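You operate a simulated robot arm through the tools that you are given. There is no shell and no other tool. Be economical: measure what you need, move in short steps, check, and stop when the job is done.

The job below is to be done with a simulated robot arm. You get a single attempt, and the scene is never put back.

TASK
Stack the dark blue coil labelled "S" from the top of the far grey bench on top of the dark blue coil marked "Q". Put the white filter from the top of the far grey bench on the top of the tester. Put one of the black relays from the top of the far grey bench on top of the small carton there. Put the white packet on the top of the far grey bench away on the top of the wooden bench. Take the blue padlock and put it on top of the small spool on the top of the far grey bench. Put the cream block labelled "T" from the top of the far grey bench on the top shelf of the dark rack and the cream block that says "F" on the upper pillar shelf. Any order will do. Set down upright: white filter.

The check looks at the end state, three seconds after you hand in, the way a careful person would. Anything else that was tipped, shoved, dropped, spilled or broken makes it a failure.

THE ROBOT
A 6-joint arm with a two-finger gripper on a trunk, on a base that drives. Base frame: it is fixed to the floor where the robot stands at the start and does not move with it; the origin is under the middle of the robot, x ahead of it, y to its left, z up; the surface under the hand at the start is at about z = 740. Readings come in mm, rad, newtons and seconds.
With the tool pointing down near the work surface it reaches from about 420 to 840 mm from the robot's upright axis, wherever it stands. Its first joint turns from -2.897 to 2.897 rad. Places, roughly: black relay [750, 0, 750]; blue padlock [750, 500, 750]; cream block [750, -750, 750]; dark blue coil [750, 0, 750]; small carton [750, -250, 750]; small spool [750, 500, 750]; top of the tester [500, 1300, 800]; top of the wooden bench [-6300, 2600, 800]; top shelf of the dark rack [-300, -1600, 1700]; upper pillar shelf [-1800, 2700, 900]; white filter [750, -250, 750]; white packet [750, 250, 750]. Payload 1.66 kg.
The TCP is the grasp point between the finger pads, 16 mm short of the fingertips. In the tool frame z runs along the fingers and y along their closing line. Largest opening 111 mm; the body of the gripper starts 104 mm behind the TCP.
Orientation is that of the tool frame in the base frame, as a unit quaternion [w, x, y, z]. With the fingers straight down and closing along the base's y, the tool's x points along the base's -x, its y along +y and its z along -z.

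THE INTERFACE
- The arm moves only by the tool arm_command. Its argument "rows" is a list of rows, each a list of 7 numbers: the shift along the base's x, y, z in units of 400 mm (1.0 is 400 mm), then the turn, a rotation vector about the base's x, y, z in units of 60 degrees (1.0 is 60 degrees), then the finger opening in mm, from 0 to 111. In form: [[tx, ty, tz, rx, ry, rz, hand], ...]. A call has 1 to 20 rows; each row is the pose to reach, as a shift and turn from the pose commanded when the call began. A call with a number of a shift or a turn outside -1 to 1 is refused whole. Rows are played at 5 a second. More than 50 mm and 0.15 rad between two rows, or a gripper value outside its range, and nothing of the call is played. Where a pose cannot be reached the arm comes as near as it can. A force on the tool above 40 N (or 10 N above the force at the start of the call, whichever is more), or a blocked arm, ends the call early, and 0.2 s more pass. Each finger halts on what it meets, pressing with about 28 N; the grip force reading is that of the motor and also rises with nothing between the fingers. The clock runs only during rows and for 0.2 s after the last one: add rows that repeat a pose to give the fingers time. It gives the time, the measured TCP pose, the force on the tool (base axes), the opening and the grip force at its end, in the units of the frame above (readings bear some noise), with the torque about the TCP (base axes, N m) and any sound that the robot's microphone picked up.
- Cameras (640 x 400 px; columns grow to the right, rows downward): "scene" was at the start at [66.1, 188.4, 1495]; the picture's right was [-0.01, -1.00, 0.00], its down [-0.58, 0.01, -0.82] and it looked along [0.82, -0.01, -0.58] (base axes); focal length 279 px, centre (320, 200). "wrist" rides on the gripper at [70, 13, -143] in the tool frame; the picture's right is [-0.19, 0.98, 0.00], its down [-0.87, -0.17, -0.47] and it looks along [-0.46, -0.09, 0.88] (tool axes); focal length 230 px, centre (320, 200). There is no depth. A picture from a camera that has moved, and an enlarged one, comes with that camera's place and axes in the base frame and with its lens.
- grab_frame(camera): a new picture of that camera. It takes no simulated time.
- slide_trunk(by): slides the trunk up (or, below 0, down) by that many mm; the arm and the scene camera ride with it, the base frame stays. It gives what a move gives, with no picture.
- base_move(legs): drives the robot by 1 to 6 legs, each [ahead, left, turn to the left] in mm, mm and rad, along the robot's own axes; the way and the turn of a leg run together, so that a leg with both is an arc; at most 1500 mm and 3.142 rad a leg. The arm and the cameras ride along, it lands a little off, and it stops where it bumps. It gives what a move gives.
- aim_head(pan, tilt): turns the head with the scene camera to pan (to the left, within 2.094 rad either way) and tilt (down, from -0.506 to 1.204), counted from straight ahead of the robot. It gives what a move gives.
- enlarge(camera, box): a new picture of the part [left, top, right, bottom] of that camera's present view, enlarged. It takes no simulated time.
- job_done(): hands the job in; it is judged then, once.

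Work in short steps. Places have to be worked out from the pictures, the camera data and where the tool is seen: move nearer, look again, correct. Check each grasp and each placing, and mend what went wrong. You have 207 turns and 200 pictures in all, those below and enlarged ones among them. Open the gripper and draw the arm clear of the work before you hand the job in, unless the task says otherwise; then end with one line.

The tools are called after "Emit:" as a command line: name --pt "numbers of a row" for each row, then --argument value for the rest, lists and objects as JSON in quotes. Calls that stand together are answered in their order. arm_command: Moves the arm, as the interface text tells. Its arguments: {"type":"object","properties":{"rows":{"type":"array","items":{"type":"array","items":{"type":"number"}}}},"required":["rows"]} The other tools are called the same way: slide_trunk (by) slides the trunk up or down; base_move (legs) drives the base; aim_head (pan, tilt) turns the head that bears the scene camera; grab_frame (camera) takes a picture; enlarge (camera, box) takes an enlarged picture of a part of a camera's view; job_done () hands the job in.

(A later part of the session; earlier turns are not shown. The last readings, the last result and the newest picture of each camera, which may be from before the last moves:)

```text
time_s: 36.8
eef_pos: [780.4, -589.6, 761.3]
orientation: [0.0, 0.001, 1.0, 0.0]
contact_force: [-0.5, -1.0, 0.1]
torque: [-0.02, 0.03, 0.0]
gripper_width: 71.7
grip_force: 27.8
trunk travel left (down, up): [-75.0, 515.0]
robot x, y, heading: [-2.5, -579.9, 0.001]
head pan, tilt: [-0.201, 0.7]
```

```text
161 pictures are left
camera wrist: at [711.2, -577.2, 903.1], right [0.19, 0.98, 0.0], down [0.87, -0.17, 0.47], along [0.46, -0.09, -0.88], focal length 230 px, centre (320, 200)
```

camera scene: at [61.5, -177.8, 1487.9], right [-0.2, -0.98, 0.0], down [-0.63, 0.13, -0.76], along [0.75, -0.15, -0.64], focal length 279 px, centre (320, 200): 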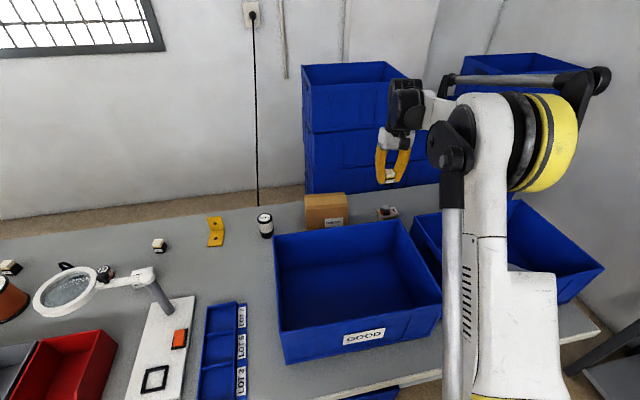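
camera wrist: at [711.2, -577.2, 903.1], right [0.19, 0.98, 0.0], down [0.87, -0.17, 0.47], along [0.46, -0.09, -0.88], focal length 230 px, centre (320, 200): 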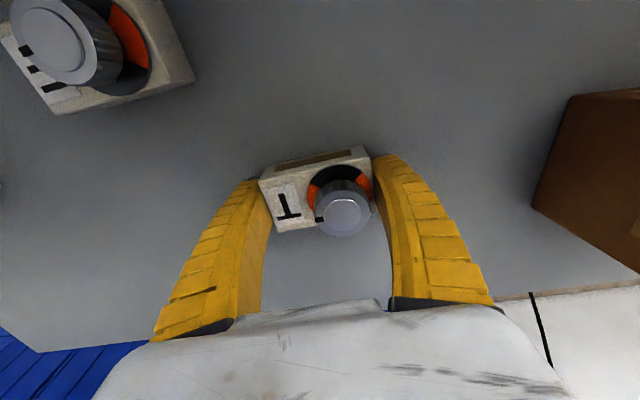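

T held (71.7 mm). I lift it high and retract.

Emit:
arm_command --pt "0 0 0.1 0 0 0 62" --pt "0 0 0.2 0 0 0 62" --pt "0 0 0.32 0 0 0 62" --pt "0 0 0.44 0 0 0 62" --pt "0 0 0.56 0 0 0 62" --pt "-0.05 0 0.67 0 0 0 62" --pt "-0.15 0 0.73 0 0 0 62" --pt "-0.27 0 0.75 0 0 0 62" --pt "-0.39 0 0.75 0 0 0 62" --pt "-0.5 0 0.75 0 0 0 62" --pt "-0.6 0 0.75 0 0 0 62" --pt "-0.65 0 0.75 0 0 0 62"

Emit:
aim_head --pan -1.57 --tilt 0.1

Emit:
grab_frame --camera "scene"

```text
time_s: 39.4
eef_pos: [518.6, -590.1, 1059.8]
orientation: [0.0, 0.001, 1.0, 0.001]
contact_force: [-0.4, -0.1, -2.4]
torque: [-0.02, -0.03, 0.01]
gripper_width: 71.4
grip_force: 28.0
trunk travel left (down, up): [-75.0, 515.0]
robot x, y, heading: [-0.6, -580.2, 0.002]
head pan, tilt: [-0.201, 0.7]
```

```text
time_s: 40.9
eef_pos: [520.2, -590.7, 1061.0]
orientation: [0.0, 0.0, 1.0, 0.0]
contact_force: [-1.6, 0.7, -1.6]
torque: [-0.04, -0.02, 0.04]
gripper_width: 71.6
grip_force: 28.3
trunk travel left (down, up): [-75.0, 515.0]
robot x, y, heading: [1.9, -581.2, -0.002]
head pan, tilt: [-1.571, 0.099]
```

```text
160 pictures are left
camera scene: at [-21.8, -483.3, 1542.6], right [-1.0, 0.0, 0.0], down [0.0, 0.1, -0.99], along [0.0, -0.99, -0.1], focal length 279 px, centre (320, 200)
```

scene: 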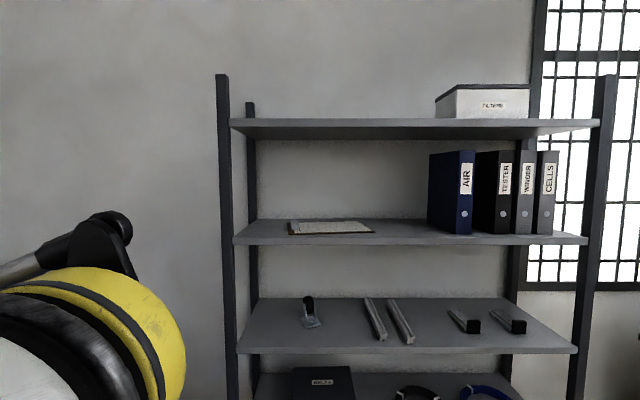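

The rack's top shelf seems to have its front edge near y≈-1385, z≈1700. I turn right to face it, staying back, then raise the trunk.

Emit:
base_move --legs '[[0, 0, -1.571], [0, -150, 0]]'

Emit:
slide_trunk --by 510

Emit:
aim_head --pan 0 --tilt 0.5

Emit:
grab_frame --camera "scene"

```text
time_s: 46.1
eef_pos: [-160.8, -1099.7, 1059.6]
orientation: [0.0, 0.709, 0.705, 0.0]
contact_force: [-0.8, -0.1, -1.6]
torque: [-0.04, -0.04, -0.03]
gripper_width: 71.2
grip_force: 27.7
trunk travel left (down, up): [-75.0, 515.0]
robot x, y, heading: [-146.9, -581.5, -1.579]
head pan, tilt: [-1.571, 0.099]
```

```text
refused: 510 is not a number from -400 to 400
```

```text
time_s: 47.8
eef_pos: [-161.1, -1099.3, 1060.5]
orientation: [0.0, 0.709, 0.705, 0.0]
contact_force: [0.0, 0.4, -2.0]
torque: [0.04, 0.01, 0.0]
gripper_width: 71.5
grip_force: 27.8
trunk travel left (down, up): [-75.0, 515.0]
robot x, y, heading: [-152.6, -583.9, -1.57]
head pan, tilt: [0.0, 0.499]
```

```text
159 pictures are left
camera scene: at [39.0, -652.6, 1505.6], right [-1.0, 0.01, 0.0], down [0.0, 0.48, -0.88], along [0.0, -0.88, -0.48], focal length 279 px, centre (320, 200)
```

scene: 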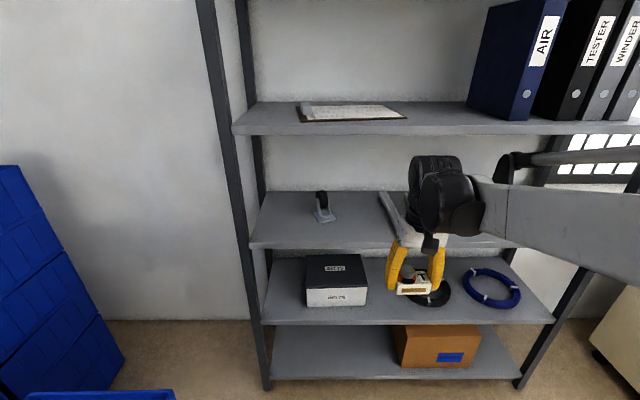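

The trunk slides at most 400 mm per call; I raise it in two steps and look.

Emit:
slide_trunk --by 400

Emit:
slide_trunk --by 105

Emit:
grab_frame --camera "scene"

```text
time_s: 51.6
eef_pos: [-161.2, -1100.3, 1460.5]
orientation: [0.0, 0.709, 0.705, -0.001]
contact_force: [0.6, 0.3, -2.0]
torque: [0.01, -0.03, 0.0]
gripper_width: 71.2
grip_force: 27.8
trunk travel left (down, up): [-475.0, 115.0]
robot x, y, heading: [-150.7, -580.4, -1.575]
head pan, tilt: [0.0, 0.499]
```

```text
time_s: 53.0
eef_pos: [-160.6, -1100.9, 1564.3]
orientation: [0.0, 0.709, 0.705, 0.0]
contact_force: [0.3, -0.2, -1.7]
torque: [0.02, 0.02, 0.0]
gripper_width: 71.7
grip_force: 28.1
trunk travel left (down, up): [-580.0, 10.0]
robot x, y, heading: [-146.7, -581.0, -1.573]
head pan, tilt: [0.0, 0.499]
```

```text
158 pictures are left
camera scene: at [39.1, -652.8, 2010.4], right [-1.0, 0.0, 0.0], down [0.0, 0.48, -0.88], along [0.0, -0.88, -0.48], focal length 279 px, centre (320, 200)
```

scene: 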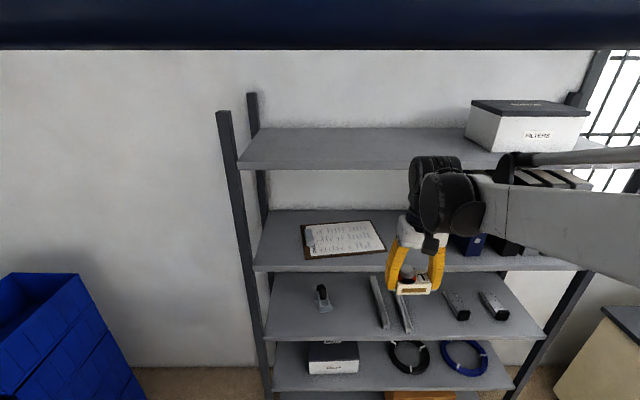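

There's a dark beam at the top of the picture; I tilt the head up to see what it is.

Emit:
aim_head --pan 0 --tilt -0.1

Emit:
grab_frame --camera "scene"

```text
time_s: 54.0
eef_pos: [-159.8, -1100.5, 1565.5]
orientation: [0.0, 0.709, 0.705, 0.0]
contact_force: [0.2, 0.2, -1.6]
torque: [-0.02, -0.01, 0.02]
gripper_width: 71.3
grip_force: 27.9
trunk travel left (down, up): [-580.0, 10.0]
robot x, y, heading: [-148.1, -581.0, -1.575]
head pan, tilt: [0.0, -0.099]
```

```text
157 pictures are left
camera scene: at [39.1, -648.9, 2065.4], right [-1.0, 0.0, 0.0], down [0.0, -0.1, -1.0], along [0.0, -1.0, 0.1], focal length 279 px, centre (320, 200)
```

scene: 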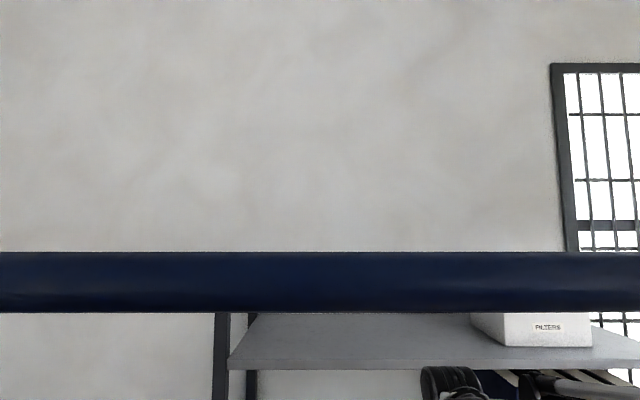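

There's an overhead pipe at about y≈-840, z 2010–2050, so I must not drive forward with the head raised. I lower the trunk and look at the arm's own layout to plan passing under it.

Emit:
slide_trunk --by -235

Emit:
aim_head --pan -1.0 --tilt 0.1

Emit:
grab_frame --camera "scene"

Emit:
aim_head --pan 0 --tilt -0.2

Emit:
grab_frame --camera "scene"

```text
time_s: 56.4
eef_pos: [-160.0, -1099.4, 1330.0]
orientation: [0.0, 0.709, 0.705, 0.001]
contact_force: [0.2, 0.7, -1.2]
torque: [0.0, 0.01, -0.01]
gripper_width: 71.2
grip_force: 27.7
trunk travel left (down, up): [-345.0, 245.0]
robot x, y, heading: [-150.8, -581.3, -1.58]
head pan, tilt: [0.0, -0.099]
```

```text
time_s: 57.7
eef_pos: [-160.0, -1099.5, 1330.0]
orientation: [-0.001, 0.709, 0.705, 0.0]
contact_force: [-0.3, 0.3, -2.9]
torque: [0.02, 0.02, 0.01]
gripper_width: 71.1
grip_force: 27.7
trunk travel left (down, up): [-345.0, 245.0]
robot x, y, heading: [-147.6, -577.7, -1.578]
head pan, tilt: [-1.0, 0.099]
```

```text
156 pictures are left
camera scene: at [-38.1, -611.1, 1812.6], right [-0.54, 0.84, 0.0], down [0.08, 0.05, -1.0], along [-0.84, -0.53, -0.1], focal length 279 px, centre (320, 200)
```

scene: 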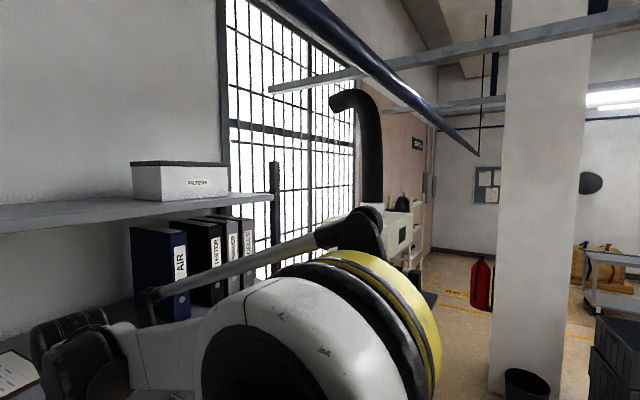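

```text
time_s: 59.0
eef_pos: [-161.2, -1101.1, 1330.8]
orientation: [0.0, 0.709, 0.705, 0.0]
contact_force: [-0.5, 0.8, -2.2]
torque: [0.0, -0.02, -0.03]
gripper_width: 71.4
grip_force: 27.9
trunk travel left (down, up): [-345.0, 245.0]
robot x, y, heading: [-148.6, -578.2, -1.574]
head pan, tilt: [0.0, -0.201]
```

```text
155 pictures are left
camera scene: at [39.1, -644.9, 1839.1], right [-1.0, 0.01, 0.0], down [0.0, -0.2, -0.98], along [-0.01, -0.98, 0.2], focal length 279 px, centre (320, 200)
```

scene: 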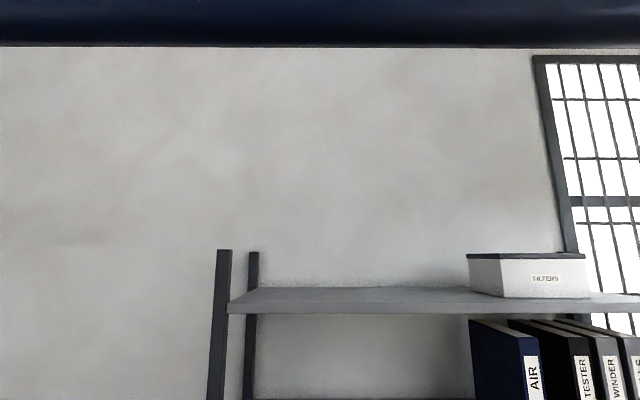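

I take an enlarged look at the top shelf's edge to fix its position.

Emit:
enlarge --camera "scene" --box '[200, 240, 360, 340]'

Emit:
aim_head --pan 0 --tilt 0.5

Emit:
grab_frame --camera "scene"

```text
4.00 times, centred on (280, 290) of scene
camera zoom: at [39.1, -644.9, 1839.1], right [-1.0, 0.01, 0.0], down [0.0, -0.2, -0.98], along [-0.01, -0.98, 0.2], focal length 1114 px, centre (480, -160)
```

zoom: 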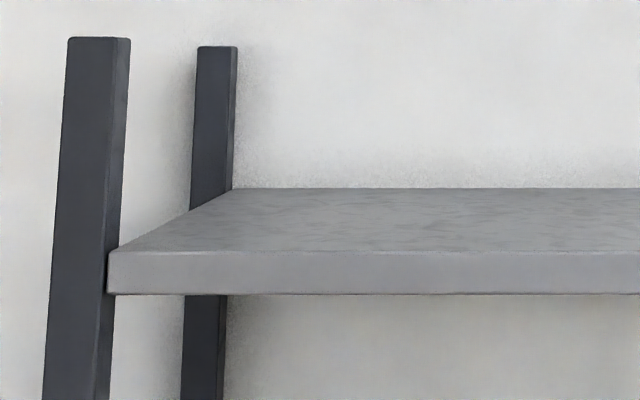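

```text
time_s: 60.0
eef_pos: [-161.0, -1101.1, 1330.6]
orientation: [0.0, 0.709, 0.705, 0.0]
contact_force: [0.7, 0.1, -1.5]
torque: [0.01, 0.0, 0.03]
gripper_width: 71.1
grip_force: 27.9
trunk travel left (down, up): [-345.0, 245.0]
robot x, y, heading: [-148.0, -579.3, -1.577]
head pan, tilt: [0.0, 0.499]
```

```text
153 pictures are left
camera scene: at [39.1, -652.6, 1775.6], right [-1.0, 0.0, 0.0], down [0.0, 0.48, -0.88], along [0.0, -0.88, -0.48], focal length 279 px, centre (320, 200)
```

scene: 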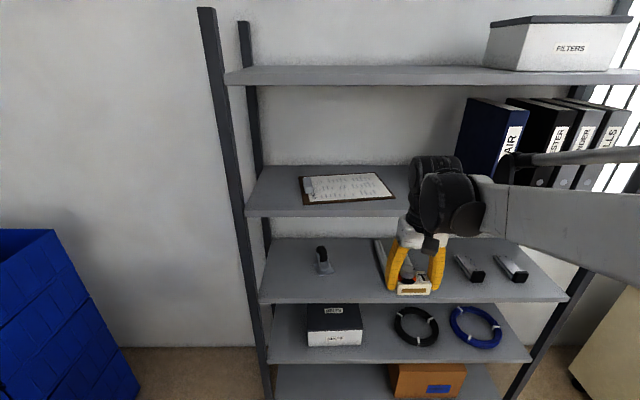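

Emit:
enlarge --camera "scene" --box '[200, 30, 360, 130]'

```text
4.00 times, centred on (280, 80) of scene
camera zoom: at [39.1, -652.6, 1775.6], right [-1.0, 0.0, 0.0], down [0.0, 0.48, -0.88], along [0.0, -0.88, -0.48], focal length 1114 px, centre (480, 680)
```

zoom: 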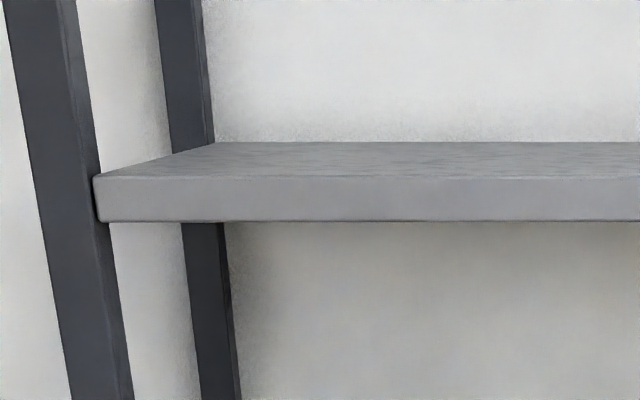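

Shelf top is at z≈1717, from y -1437 to -1836. I pull the hand in, then drive under the pipe with the head low, staying clear of the shelves.

Emit:
arm_command --pt "0 0.1 0 0 0 0 62" --pt "0 0.2 0 0 0 0 62" --pt "0 0.22 0 0 0 0 62"

Emit:
base_move --legs '[[320, 0, 0]]'

Emit:
grab_frame --camera "scene"

```text
time_s: 60.8
eef_pos: [-161.8, -1012.1, 1329.3]
orientation: [0.0, 0.708, 0.706, 0.0]
contact_force: [0.0, 0.6, -2.0]
torque: [0.04, -0.01, 0.03]
gripper_width: 71.5
grip_force: 28.3
trunk travel left (down, up): [-345.0, 245.0]
robot x, y, heading: [-149.2, -581.1, -1.576]
head pan, tilt: [0.0, 0.499]
```

```text
time_s: 63.0
eef_pos: [-164.9, -1333.5, 1330.1]
orientation: [-0.001, 0.711, 0.703, 0.0]
contact_force: [1.0, -0.4, -2.4]
torque: [0.04, -0.02, -0.01]
gripper_width: 71.4
grip_force: 28.0
trunk travel left (down, up): [-345.0, 245.0]
robot x, y, heading: [-150.7, -904.5, -1.576]
head pan, tilt: [0.0, 0.499]
```

```text
151 pictures are left
camera scene: at [36.9, -976.2, 1775.5], right [-1.0, 0.01, 0.0], down [0.0, 0.48, -0.88], along [-0.01, -0.88, -0.48], focal length 279 px, centre (320, 200)
```

scene: 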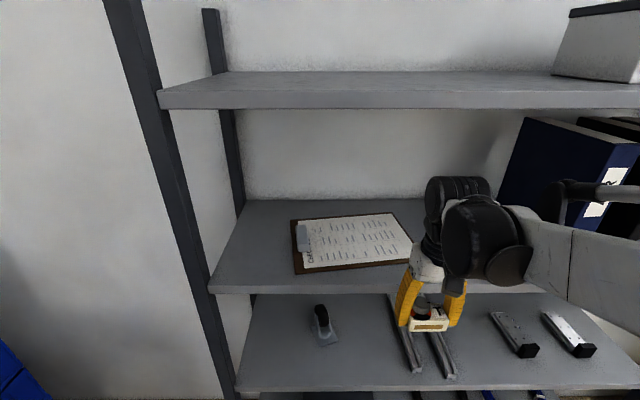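

Clear so far. I raise the hand straight up in front of the shelves, in stages.

Emit:
arm_command --pt "0 0.02 0.1 0 0 0 62" --pt "0 0.02 0.22 0 0 0 62" --pt "0 0.02 0.34 0 0 0 62" --pt "0 0.02 0.46 0 0 0 62" --pt "0 0.02 0.58 0 0 0 62"

Emit:
grab_frame --camera "scene"

```text
time_s: 64.2
eef_pos: [-165.5, -1325.5, 1562.0]
orientation: [0.0, 0.71, 0.704, 0.0]
contact_force: [0.3, -0.1, -1.1]
torque: [-0.01, 0.02, -0.04]
gripper_width: 71.2
grip_force: 27.6
trunk travel left (down, up): [-345.0, 245.0]
robot x, y, heading: [-150.4, -904.4, -1.576]
head pan, tilt: [0.0, 0.499]
```

```text
150 pictures are left
camera scene: at [36.9, -974.8, 1775.6], right [-1.0, 0.01, 0.0], down [0.0, 0.48, -0.88], along [-0.01, -0.88, -0.48], focal length 279 px, centre (320, 200)
```

scene: 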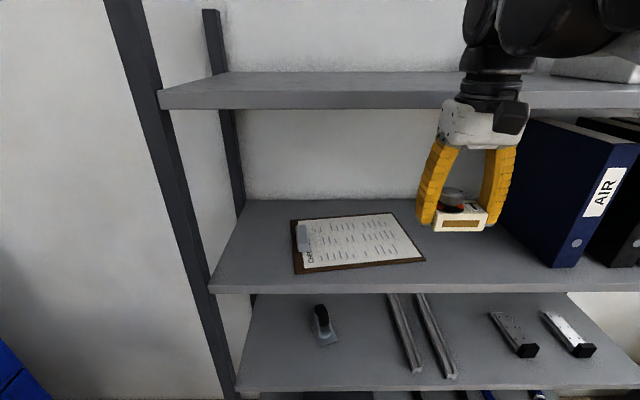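

Going up further halfway, then checking the elbow against the pipe.

Emit:
arm_command --pt "0 0 0.1 0 0 0 62" --pt "0 0 0.2 0 0 0 62" --pt "0 0 0.3 0 0 0 62"

Emit:
aim_head --pan -1.2 --tilt -0.3

Emit:
grab_frame --camera "scene"

```text
time_s: 65.0
eef_pos: [-164.3, -1325.9, 1681.9]
orientation: [-0.001, 0.711, 0.704, 0.001]
contact_force: [-0.6, 0.4, -1.6]
torque: [0.03, 0.0, 0.01]
gripper_width: 71.4
grip_force: 28.2
trunk travel left (down, up): [-345.0, 245.0]
robot x, y, heading: [-149.5, -904.4, -1.578]
head pan, tilt: [0.0, 0.499]
```

```text
time_s: 66.4
eef_pos: [-166.6, -1328.5, 1679.9]
orientation: [-0.001, 0.71, 0.704, 0.001]
contact_force: [-0.2, -0.1, -2.7]
torque: [0.0, 0.0, -0.01]
gripper_width: 71.3
grip_force: 27.9
trunk travel left (down, up): [-345.0, 245.0]
robot x, y, heading: [-150.6, -907.0, -1.578]
head pan, tilt: [-1.201, -0.3]
```

```text
149 pictures are left
camera scene: at [-38.7, -915.5, 1843.7], right [-0.37, 0.93, 0.0], down [-0.24, -0.09, -0.97], along [-0.9, -0.35, 0.25], focal length 279 px, centre (320, 200)
```

scene: 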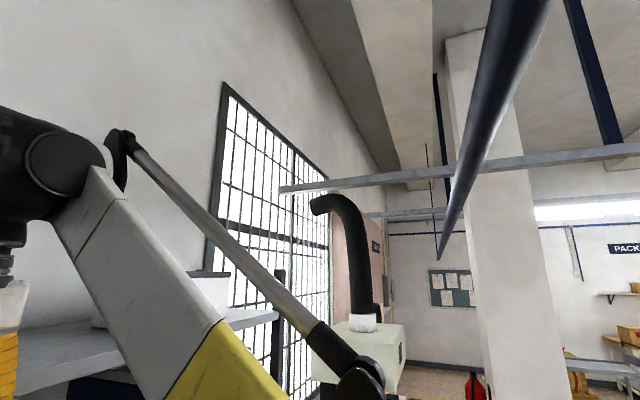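

The arm rises well in front of the pipe. I go up to z≈1795 and then extend over the shelf.

Emit:
arm_command --pt "0 0 0.1 0 0 0 62" --pt "0 0 0.2 0 0 0 62" --pt "0 0 0.29 0 0 0 62" --pt "0 -0.1 0.29 0 0 0 62" --pt "0 -0.2 0.29 0 0 0 62" --pt "0 -0.3 0.29 0 0 0 62" --pt "0 -0.4 0.29 0 0 0 62" --pt "0 -0.5 0.29 0 0 0 62"

Emit:
aim_head --pan 0 --tilt 0.2

Emit:
grab_frame --camera "scene"

Emit:
grab_frame --camera "wrist"

```text
time_s: 68.1
eef_pos: [-162.8, -1406.4, 1708.1]
orientation: [-0.007, 0.708, 0.706, 0.008]
contact_force: [0.4, -0.1, -2.3]
torque: [0.0, -0.02, 0.01]
gripper_width: 71.3
grip_force: 28.0
out of reach, approached as far as the arm can: row 2, 3, 4, 5, 6, 7, 8
trunk travel left (down, up): [-345.0, 245.0]
robot x, y, heading: [-152.0, -900.6, -1.58]
head pan, tilt: [-1.201, -0.3]
stopped in row 8: the force on the tool passed its limit at 143 N (the readings are from after the stop); the commanded pose is now the measured one
```

```text
time_s: 69.5
eef_pos: [-162.1, -1406.9, 1708.0]
orientation: [-0.008, 0.708, 0.706, 0.007]
contact_force: [2.4, 13.7, 2.9]
torque: [-0.21, -0.17, 0.61]
gripper_width: 71.7
grip_force: 27.6
trunk travel left (down, up): [-345.0, 245.0]
robot x, y, heading: [-146.0, -900.3, -1.582]
head pan, tilt: [0.0, 0.201]
```

```text
148 pictures are left
camera scene: at [37.4, -973.5, 1803.4], right [-1.0, 0.01, 0.0], down [0.0, 0.2, -0.98], along [-0.01, -0.98, -0.2], focal length 279 px, centre (320, 200)
```

scene: 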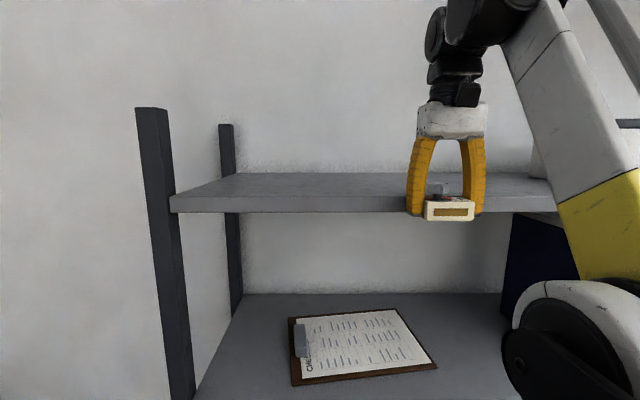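

```text
147 pictures are left
camera wrist: at [-148.0, -1340.6, 1851.2], right [0.98, -0.19, 0.0], down [-0.17, -0.87, 0.45], along [-0.09, -0.45, -0.89], focal length 230 px, centre (320, 200)
```

wrist: 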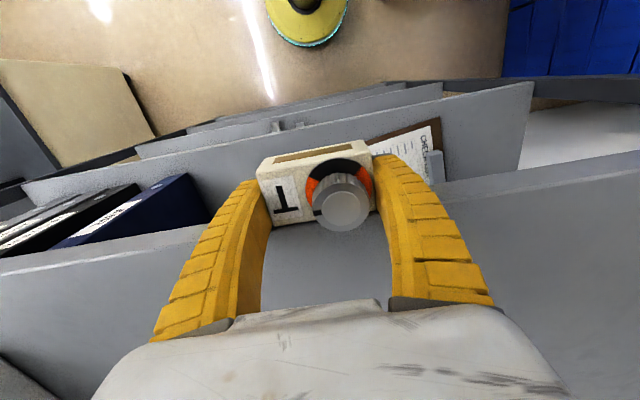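

The pose was out of the arm's height range and the tool touched the shelf edge. I back off at once, then check the surroundings and the robot's footprint.

Emit:
arm_command --pt "0 0.05 0 0 0 0 62" --pt "0 0.15 0 0 0 0 62" --pt "0 0.2 -0.02 0 0 0 62"

Emit:
aim_head --pan 0 --tilt 1.2

Emit:
grab_frame --camera "scene"

Emit:
aim_head --pan 2.09 --tilt 1.2

Emit:
grab_frame --camera "scene"

Emit:
grab_frame --camera "wrist"

```text
time_s: 70.3
eef_pos: [-162.9, -1329.6, 1699.8]
orientation: [-0.008, 0.708, 0.706, 0.008]
contact_force: [0.8, -0.4, -3.0]
torque: [0.0, 0.04, 0.0]
gripper_width: 71.3
grip_force: 28.2
trunk travel left (down, up): [-345.0, 245.0]
robot x, y, heading: [-150.5, -902.1, -1.578]
head pan, tilt: [0.0, 0.201]
```

```text
time_s: 71.6
eef_pos: [-163.5, -1330.6, 1699.1]
orientation: [-0.008, 0.708, 0.706, 0.008]
contact_force: [-0.8, 0.3, -1.7]
torque: [-0.02, -0.04, 0.0]
gripper_width: 71.3
grip_force: 28.1
trunk travel left (down, up): [-345.0, 245.0]
robot x, y, heading: [-152.6, -900.7, -1.58]
head pan, tilt: [0.0, 1.201]
```

```text
146 pictures are left
camera scene: at [37.2, -940.3, 1721.9], right [-1.0, 0.01, 0.0], down [0.01, 0.93, -0.36], along [0.0, -0.36, -0.93], focal length 279 px, centre (320, 200)
```

scene: 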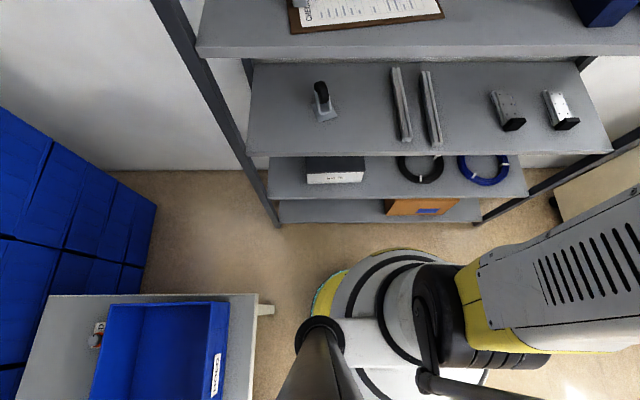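

```text
time_s: 73.6
eef_pos: [-163.3, -1331.0, 1698.6]
orientation: [-0.008, 0.709, 0.706, 0.007]
contact_force: [-0.4, 1.5, -1.1]
torque: [0.0, -0.02, 0.04]
gripper_width: 71.4
grip_force: 27.5
trunk travel left (down, up): [-345.0, 245.0]
robot x, y, heading: [-149.9, -901.0, -1.579]
head pan, tilt: [2.089, 1.201]
```

```text
145 pictures are left
camera scene: at [86.5, -857.1, 1721.9], right [0.49, -0.87, 0.0], down [-0.81, -0.45, -0.36], along [0.32, 0.18, -0.93], focal length 279 px, centre (320, 200)
```

scene: 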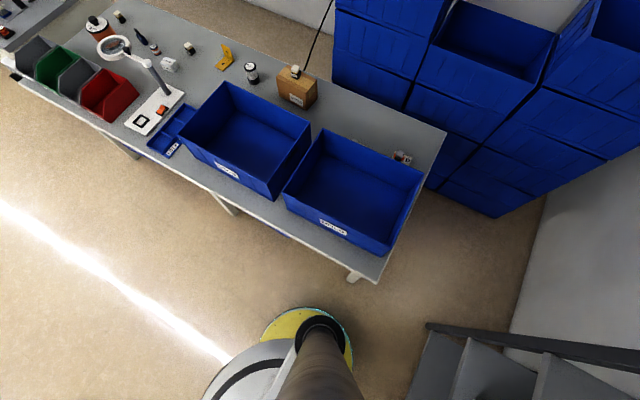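

```text
144 pictures are left
camera wrist: at [-149.0, -1265.0, 1842.9], right [0.98, -0.19, 0.0], down [-0.17, -0.88, 0.45], along [-0.09, -0.44, -0.89], focal length 230 px, centre (320, 200)
```

wrist: 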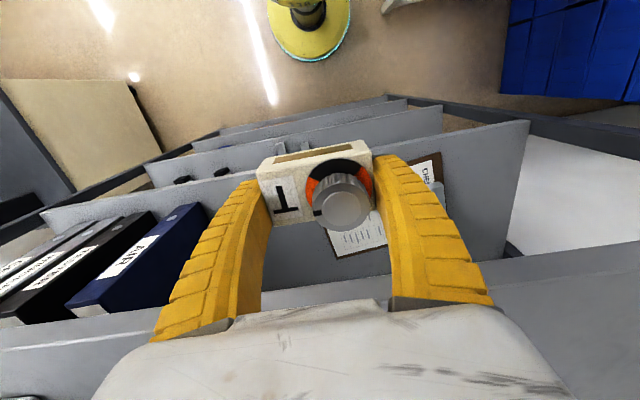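

T is still square in the grip and nothing on the rack moved. To get clear of the pipe and gain height I swing the hand to the right, drive closer, then raise the trunk.

Emit:
arm_command --pt "-0.1 0.01 -0.05 0 0 0 62" --pt "-0.2 0.02 -0.07 0 0 0 62" --pt "-0.3 0.04 -0.07 0 0 0 62" --pt "-0.4 0.08 -0.07 0 0 0 62" --pt "-0.5 0.13 -0.07 0 0 0 62" --pt "-0.6 0.2 -0.07 0 0 0 62" --pt "-0.69 0.27 -0.07 0 0 0 62" --pt "-0.73 0.3 -0.07 0 0 0 62"

Emit:
aim_head --pan -0.7 --tilt 0.3

Emit:
grab_frame --camera "scene"

```text
time_s: 75.4
eef_pos: [-455.7, -1210.2, 1670.6]
orientation: [-0.008, 0.709, 0.705, 0.008]
contact_force: [-0.3, -0.6, -1.6]
torque: [0.02, -0.02, -0.05]
gripper_width: 71.0
grip_force: 28.6
trunk travel left (down, up): [-345.0, 245.0]
robot x, y, heading: [-151.1, -900.6, -1.585]
head pan, tilt: [2.089, 1.201]
```

```text
time_s: 77.8
eef_pos: [-454.7, -1211.1, 1670.5]
orientation: [-0.008, 0.709, 0.706, 0.008]
contact_force: [0.8, -0.1, -2.7]
torque: [-0.04, -0.01, -0.01]
gripper_width: 71.3
grip_force: 27.9
trunk travel left (down, up): [-345.0, 245.0]
robot x, y, heading: [-149.0, -902.1, -1.577]
head pan, tilt: [-0.7, 0.3]
```

```text
143 pictures are left
camera scene: at [-23.1, -955.3, 1794.0], right [-0.76, 0.65, 0.0], down [0.19, 0.22, -0.96], along [-0.62, -0.73, -0.3], focal length 279 px, centre (320, 200)
```

scene: 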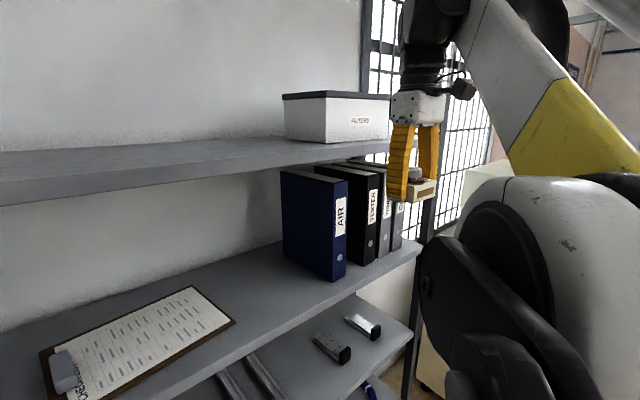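

Clear. I drive 140 mm ahead, then raise the trunk 150 mm.

Emit:
base_move --legs '[[140, 0, 0]]'

Emit:
slide_trunk --by 60

Emit:
slide_trunk --by 90

Emit:
grab_frame --camera "scene"

```text
time_s: 79.2
eef_pos: [-456.9, -1352.5, 1670.4]
orientation: [-0.008, 0.709, 0.705, 0.008]
contact_force: [-0.9, -0.9, -1.7]
torque: [0.08, 0.02, -0.03]
gripper_width: 71.3
grip_force: 28.1
trunk travel left (down, up): [-345.0, 245.0]
robot x, y, heading: [-150.5, -1041.4, -1.582]
head pan, tilt: [-0.7, 0.3]
```

```text
time_s: 80.2
eef_pos: [-455.9, -1350.5, 1731.9]
orientation: [-0.008, 0.709, 0.706, 0.007]
contact_force: [0.8, 0.1, -2.2]
torque: [0.02, -0.03, 0.03]
gripper_width: 71.1
grip_force: 28.0
trunk travel left (down, up): [-405.0, 185.0]
robot x, y, heading: [-151.6, -1041.1, -1.581]
head pan, tilt: [-0.7, 0.3]
```

```text
time_s: 81.4
eef_pos: [-456.0, -1350.4, 1820.7]
orientation: [-0.008, 0.709, 0.705, 0.008]
contact_force: [0.3, -0.3, -2.6]
torque: [0.01, -0.05, 0.0]
gripper_width: 71.4
grip_force: 27.8
trunk travel left (down, up): [-495.0, 95.0]
robot x, y, heading: [-151.8, -1044.6, -1.584]
head pan, tilt: [-0.7, 0.3]
```

```text
142 pictures are left
camera scene: at [-24.6, -1095.6, 1943.9], right [-0.76, 0.65, 0.0], down [0.19, 0.22, -0.96], along [-0.62, -0.72, -0.3], focal length 279 px, centre (320, 200)
```

scene: 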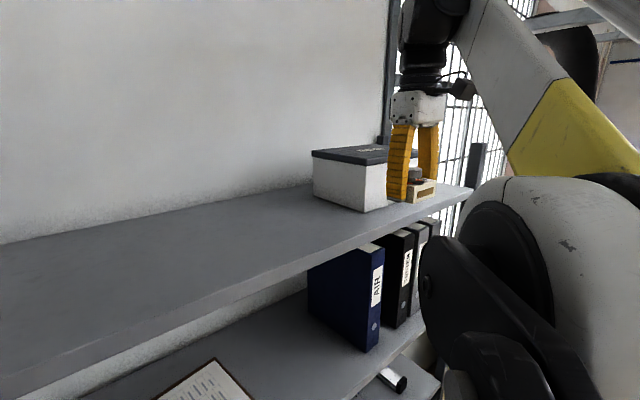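

Now I swing the block over the shelf at z≈1790, clear of the FILTERS box.

Emit:
arm_command --pt "0.02 0 -0.04 0 0 0 62" --pt "0.1 -0.05 -0.07 0 0 0 62" --pt "0.2 -0.105 -0.07 0 0 0 62" --pt "0.3 -0.16 -0.07 0 0 0 62" --pt "0.4 -0.215 -0.07 0 0 0 62" --pt "0.5 -0.27 -0.07 0 0 0 62" --pt "0.6 -0.325 -0.07 0 0 0 62" --pt "0.7 -0.38 -0.07 0 0 0 62"

Emit:
aim_head --pan -0.1 --tilt 0.5

Emit:
grab_frame --camera "scene"

Emit:
grab_frame --camera "wrist"

```text
time_s: 83.2
eef_pos: [-174.7, -1503.2, 1791.3]
orientation: [-0.009, 0.709, 0.705, 0.007]
contact_force: [-0.4, -0.5, -2.1]
torque: [0.0, 0.09, -0.03]
gripper_width: 71.3
grip_force: 28.3
trunk travel left (down, up): [-495.0, 95.0]
robot x, y, heading: [-151.6, -1041.4, -1.585]
head pan, tilt: [-0.7, 0.3]
```

```text
time_s: 84.2
eef_pos: [-176.5, -1502.4, 1792.6]
orientation: [-0.009, 0.709, 0.705, 0.007]
contact_force: [-0.3, 0.1, -2.3]
torque: [-0.04, 0.04, 0.01]
gripper_width: 71.1
grip_force: 27.7
trunk travel left (down, up): [-495.0, 95.0]
robot x, y, heading: [-150.1, -1042.8, -1.577]
head pan, tilt: [-0.099, 0.499]
```

```text
141 pictures are left
camera scene: at [26.6, -1115.4, 1925.5], right [-0.99, 0.11, 0.0], down [0.05, 0.48, -0.88], along [-0.1, -0.87, -0.48], focal length 279 px, centre (320, 200)
```

scene: 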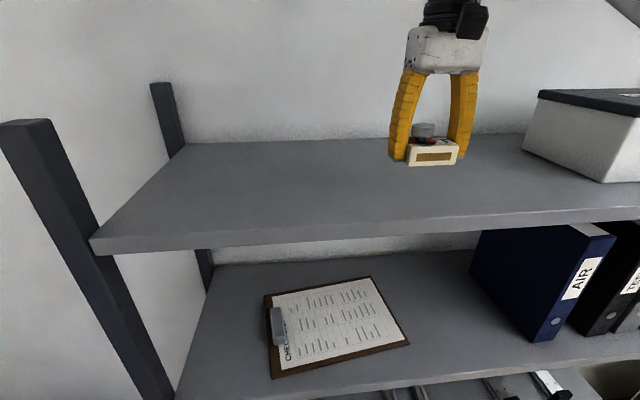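

```text
140 pictures are left
camera wrist: at [-162.3, -1436.4, 1937.0], right [0.98, -0.19, 0.0], down [-0.17, -0.88, 0.45], along [-0.09, -0.44, -0.89], focal length 230 px, centre (320, 200)
```

wrist: 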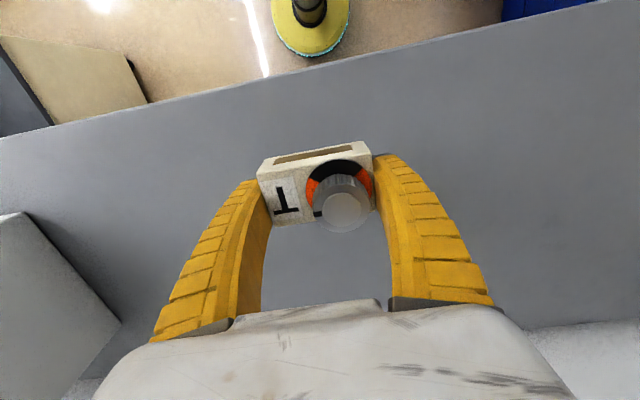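

The shelf edge is at y≈-1433 as computed. I move 35 mm further in and lower toward z≈1742.

Emit:
arm_command --pt "0 -0.0875 0 0 0 0 62" --pt "0 -0.0875 -0.07 0 0 0 62" --pt "0 -0.0875 -0.11 0 0 0 62" --pt "0 -0.0875 -0.122 0 0 0 62" --pt "0 -0.0875 -0.128 0 0 0 62"

```text
time_s: 85.4
eef_pos: [-175.1, -1535.9, 1740.9]
orientation: [-0.008, 0.709, 0.705, 0.008]
contact_force: [-0.7, -0.7, -1.2]
torque: [-0.02, 0.02, 0.0]
gripper_width: 71.2
grip_force: 28.2
trunk travel left (down, up): [-495.0, 95.0]
robot x, y, heading: [-153.3, -1040.9, -1.581]
head pan, tilt: [-0.099, 0.499]
```

No contact yet; I continue in small steps.

Emit:
arm_command --pt "0 0 -0.004 0 0 0 62" --pt "0 0 -0.008 0 0 0 62" --pt "0 0 -0.012 0 0 0 62"

Emit:
enlarge --camera "scene" --box '[350, 80, 510, 180]'

```text
time_s: 86.2
eef_pos: [-175.5, -1536.4, 1736.6]
orientation: [-0.007, 0.709, 0.705, 0.008]
contact_force: [0.0, -1.8, 17.0]
torque: [-0.35, 0.01, 0.04]
gripper_width: 71.2
grip_force: 27.9
trunk travel left (down, up): [-495.0, 95.0]
robot x, y, heading: [-150.9, -1040.1, -1.582]
head pan, tilt: [-0.099, 0.499]
```

```text
4.00 times, centred on (430, 130) of scene
camera zoom: at [26.6, -1114.1, 1925.8], right [-0.99, 0.11, 0.0], down [0.05, 0.48, -0.88], along [-0.1, -0.87, -0.48], focal length 1114 px, centre (-120, 480)
```

zoom: 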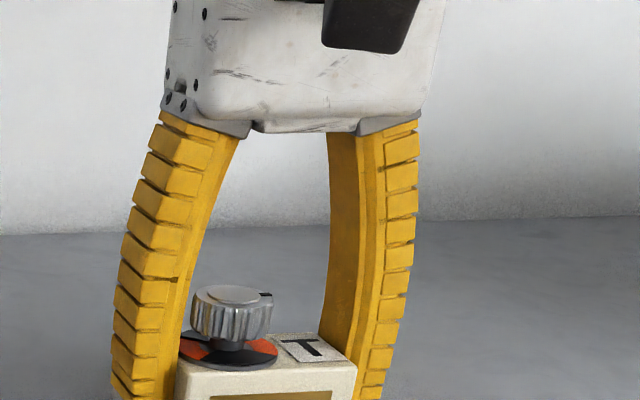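

Contact at 17 N: T rests on the shelf. I open and lift.

Emit:
arm_command --pt "0 0 0.002 0 0 0 80" --pt "0 0 0.002 0 0 0 100" --pt "0 0 0.002 0 0 0 100" --pt "0 0 0.06 0 0 0 100" --pt "0 0 0.14 0 0 0 100"

Emit:
grab_frame --camera "scene"

```text
time_s: 87.4
eef_pos: [-176.9, -1537.7, 1793.1]
orientation: [-0.008, 0.709, 0.705, 0.008]
contact_force: [-0.4, -0.9, -1.0]
torque: [0.02, -0.02, 0.0]
gripper_width: 100.6
grip_force: 0.2
trunk travel left (down, up): [-495.0, 95.0]
robot x, y, heading: [-153.0, -1043.4, -1.578]
head pan, tilt: [-0.099, 0.499]
```

```text
138 pictures are left
camera scene: at [26.4, -1115.7, 1925.5], right [-0.99, 0.11, 0.0], down [0.05, 0.48, -0.88], along [-0.1, -0.87, -0.48], focal length 279 px, centre (320, 200)
```

scene: 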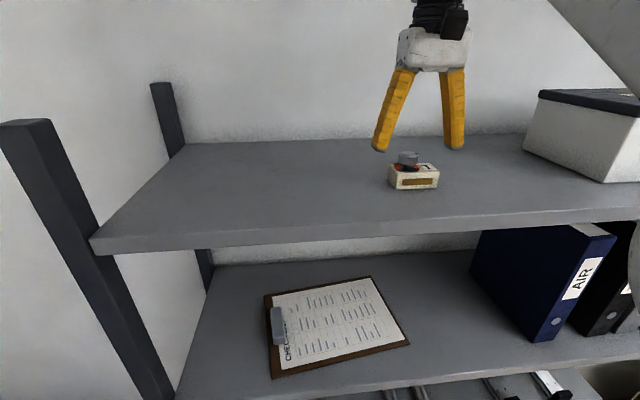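

T is in place on the top shelf. I retreat: toward me first, then swing right, lower the trunk and back out.

Emit:
arm_command --pt "0 0.08 0.01 0 0 0 100" --pt "0 0.15 0.01 0 0 0 90" --pt "-0.1 0.2 0.01 0 0 0 80" --pt "-0.2 0.24 0.01 0 0 0 80" --pt "-0.3 0.28 0.01 0 0 0 80" --pt "-0.4 0.32 0.01 0 0 0 80" --pt "-0.5 0.37 0.01 0 0 0 80" --pt "-0.6 0.42 0.01 0 0 0 80" --pt "-0.7 0.48 0.01 0 0 0 80" --pt "-0.72 0.52 0.01 0 0 0 80"

```text
time_s: 89.6
eef_pos: [-463.7, -1328.5, 1798.5]
orientation: [-0.008, 0.708, 0.706, 0.008]
contact_force: [-0.5, 0.6, 0.5]
torque: [-0.02, 0.03, 0.0]
gripper_width: 81.5
grip_force: 1.0
trunk travel left (down, up): [-495.0, 95.0]
robot x, y, heading: [-156.1, -1044.4, -1.584]
head pan, tilt: [-0.099, 0.499]
```

Emit:
slide_trunk --by -400

Emit:
base_move --legs '[[-460, 0, 0]]'

Emit:
aim_head --pan 0 --tilt 0.3

Emit:
grab_frame --camera "scene"

```text
time_s: 93.5
eef_pos: [-463.1, -1329.8, 1397.6]
orientation: [-0.008, 0.709, 0.705, 0.008]
contact_force: [0.2, -0.4, 0.4]
torque: [0.02, -0.03, 0.0]
gripper_width: 81.4
grip_force: 1.1
trunk travel left (down, up): [-95.0, 495.0]
robot x, y, heading: [-151.7, -1043.6, -1.583]
head pan, tilt: [-0.099, 0.499]
```

```text
time_s: 96.2
eef_pos: [-458.9, -871.5, 1396.9]
orientation: [-0.009, 0.707, 0.707, 0.008]
contact_force: [-0.2, 0.4, 0.4]
torque: [-0.03, 0.01, -0.01]
gripper_width: 81.6
grip_force: 1.2
trunk travel left (down, up): [-95.0, 495.0]
robot x, y, heading: [-148.5, -583.8, -1.579]
head pan, tilt: [-0.099, 0.499]
```

```text
time_s: 97.0
eef_pos: [-459.0, -872.2, 1396.9]
orientation: [-0.008, 0.708, 0.706, 0.008]
contact_force: [0.0, -1.0, -0.5]
torque: [-0.02, -0.01, 0.02]
gripper_width: 81.3
grip_force: 0.7
trunk travel left (down, up): [-95.0, 495.0]
robot x, y, heading: [-146.4, -582.3, -1.578]
head pan, tilt: [0.0, 0.3]
```

```text
137 pictures are left
camera scene: at [39.6, -658.5, 1543.9], right [-1.0, 0.01, 0.0], down [0.0, 0.3, -0.96], along [-0.01, -0.96, -0.3], focal length 279 px, centre (320, 200)
```

scene: 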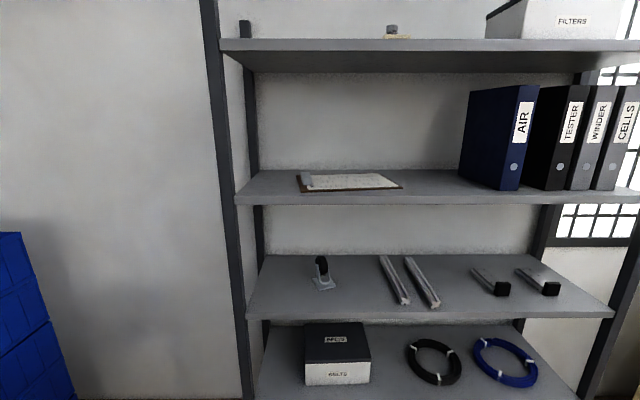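

Now I turn back to the bench, to fetch block F.

Emit:
base_move --legs '[[0, 0, 1.578], [150, 0, 0]]'

Emit:
slide_trunk --by -20

Emit:
arm_command --pt "0.1 0.04 -0.05 0 0 0 100" --pt "0.2 0.08 -0.1 0 0 0 100" --pt "0.3 0.12 -0.15 0 0 0 100" --pt "0.4 0.18 -0.2 0 0 0 100" --pt "0.5 0.24 -0.25 0 0 0 100" --pt "0.58 0.3 -0.3 0 0 0 100" --pt "0.66 0.36 -0.36 0 0 0 100" --pt "0.74 0.42 -0.42 0 0 0 100" --pt "0.82 0.48 -0.48 0 0 0 100" --pt "0.88 0.53 -0.56 0 0 0 100" --pt "0.92 0.53 -0.66 0 0 0 100"

Emit:
grab_frame --camera "wrist"

```text
time_s: 102.2
eef_pos: [292.2, -896.3, 1397.5]
orientation: [-0.011, 0.0, 1.0, 0.0]
contact_force: [0.4, -0.3, -0.1]
torque: [-0.03, 0.07, 0.02]
gripper_width: 81.4
grip_force: 0.8
trunk travel left (down, up): [-95.0, 495.0]
robot x, y, heading: [3.1, -580.5, -0.008]
head pan, tilt: [0.0, 0.3]
```

```text
time_s: 102.8
eef_pos: [293.4, -897.0, 1377.4]
orientation: [-0.012, 0.0, 1.0, 0.0]
contact_force: [0.3, -0.5, 0.2]
torque: [0.01, 0.01, -0.02]
gripper_width: 81.3
grip_force: 0.7
trunk travel left (down, up): [-75.0, 515.0]
robot x, y, heading: [4.2, -584.2, -0.006]
head pan, tilt: [0.0, 0.3]
```

```text
refused: row 4 steps farther than a row can; nothing moved
```

```text
136 pictures are left
camera wrist: at [226.2, -882.9, 1521.2], right [0.19, 0.98, 0.0], down [0.88, -0.17, 0.45], along [0.44, -0.09, -0.89], focal length 230 px, centre (320, 200)
```

wrist: 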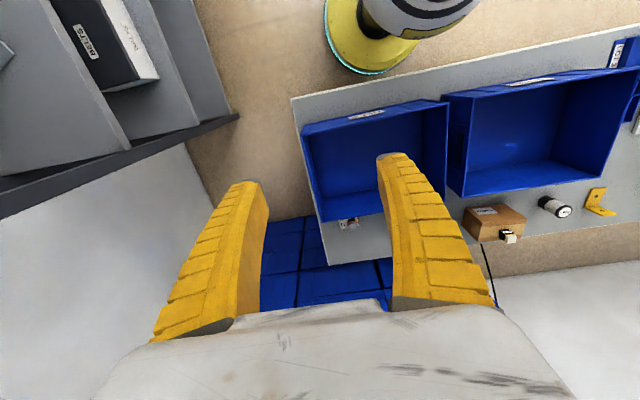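

I repeat with finer steps and also straighten the tiny tool tilt.

Emit:
arm_command --pt "0.084 0.048 -0.055 0 -0.01 0 100" --pt "0.168 0.096 -0.109 0 -0.023 0 100" --pt "0.252 0.145 -0.164 0 -0.023 0 100" --pt "0.336 0.193 -0.218 0 -0.023 0 100" --pt "0.42 0.241 -0.273 0 -0.023 0 100" --pt "0.505 0.289 -0.327 0 -0.023 0 100" --pt "0.589 0.337 -0.382 0 -0.023 0 100" --pt "0.673 0.385 -0.436 0 -0.023 0 100" --pt "0.757 0.434 -0.491 0 -0.023 0 100" --pt "0.841 0.482 -0.545 0 -0.023 0 100" --pt "0.925 0.53 -0.6 0 -0.023 0 100" --pt "0.925 0.53 -0.7 0 -0.023 0 100" --pt "0.925 0.53 -0.8 0 -0.023 0 100" --pt "0.925 0.53 -0.9 0 -0.023 0 100" --pt "0.925 0.53 -1.0 0 -0.023 0 100"

Emit:
grab_frame --camera "wrist"

```text
time_s: 106.0
eef_pos: [661.7, -683.3, 977.5]
orientation: [0.001, 0.001, 1.0, 0.0]
contact_force: [-0.5, 0.8, -0.2]
torque: [0.01, 0.02, 0.01]
gripper_width: 100.6
grip_force: 0.3
trunk travel left (down, up): [-75.0, 515.0]
robot x, y, heading: [0.5, -587.2, -0.012]
head pan, tilt: [0.0, 0.3]
```

```text
135 pictures are left
camera wrist: at [592.3, -670.7, 1119.7], right [0.19, 0.98, 0.0], down [0.86, -0.17, 0.47], along [0.46, -0.09, -0.88], focal length 230 px, centre (320, 200)
```

wrist: 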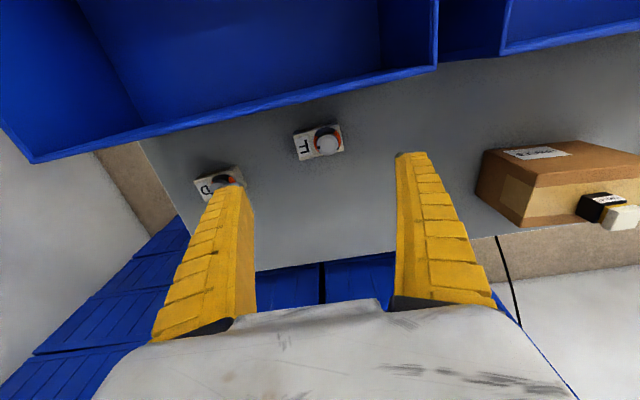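

F is centred near (680,-690). I go lower and enlarge it.

Emit:
arm_command --pt "0.04 -0.015 -0.1 0 0 0 100" --pt "0.04 -0.015 -0.2 0 0 0 100" --pt "0.04 -0.015 -0.28 0 0 0 100"

Emit:
enlarge --camera "wrist" --box '[240, 100, 400, 200]'

```text
time_s: 106.8
eef_pos: [679.4, -689.3, 865.4]
orientation: [0.001, 0.0, 1.0, 0.0]
contact_force: [0.0, -0.2, 0.0]
torque: [-0.02, 0.0, -0.03]
gripper_width: 100.6
grip_force: 0.4
trunk travel left (down, up): [-75.0, 515.0]
robot x, y, heading: [5.9, -586.3, -0.008]
head pan, tilt: [0.0, 0.3]
```

```text
4.00 times, centred on (320, 150) of wrist
camera zoom: at [608.7, -677.7, 1007.1], right [0.19, 0.98, 0.0], down [0.86, -0.17, 0.47], along [0.46, -0.09, -0.88], focal length 920 px, centre (320, 400)
```

zoom: 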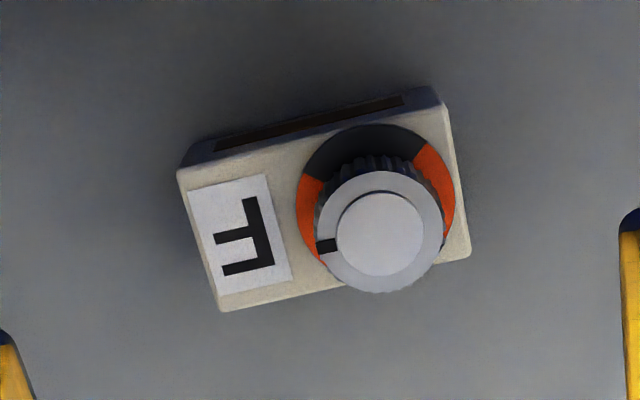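

F is centred under the hand (680,-689.5). I go down and grip.

Emit:
arm_command --pt "0 0 -0.1 0 0 0 100" --pt "0 0 -0.18 0 0 0 100" --pt "0 0 -0.235 0 0 0 100" --pt "0 0 -0.26 0 0 0 100" --pt "0 0 -0.26 0 0 0 62" --pt "0 0 -0.26 0 0 0 62" --pt "0 0 -0.26 0 0 0 62"

Emit:
grab_frame --camera "wrist"

```text
time_s: 107.8
eef_pos: [678.3, -689.3, 771.1]
orientation: [0.0, 0.001, 1.0, 0.001]
contact_force: [-3.9, 0.8, 14.3]
torque: [0.35, 0.52, 0.08]
gripper_width: 100.7
grip_force: 0.1
trunk travel left (down, up): [-75.0, 515.0]
robot x, y, heading: [3.7, -584.6, -0.008]
head pan, tilt: [0.0, 0.3]
stopped in row 4: the force on the tool passed its limit at 57 N (the readings are from after the stop); the commanded pose is now the measured one
```

```text
133 pictures are left
camera wrist: at [608.6, -676.3, 913.2], right [0.19, 0.98, 0.0], down [0.87, -0.17, 0.47], along [0.46, -0.09, -0.88], focal length 230 px, centre (320, 200)
```

wrist: 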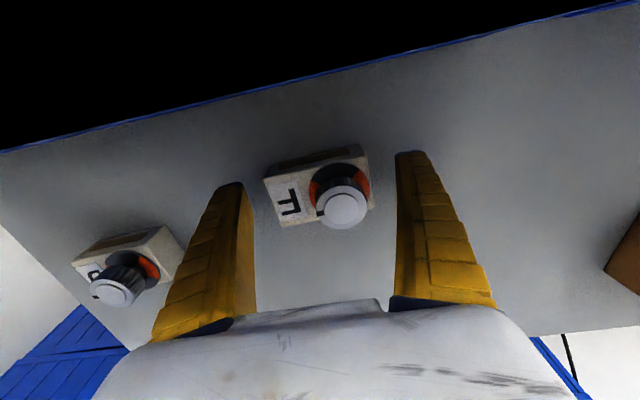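

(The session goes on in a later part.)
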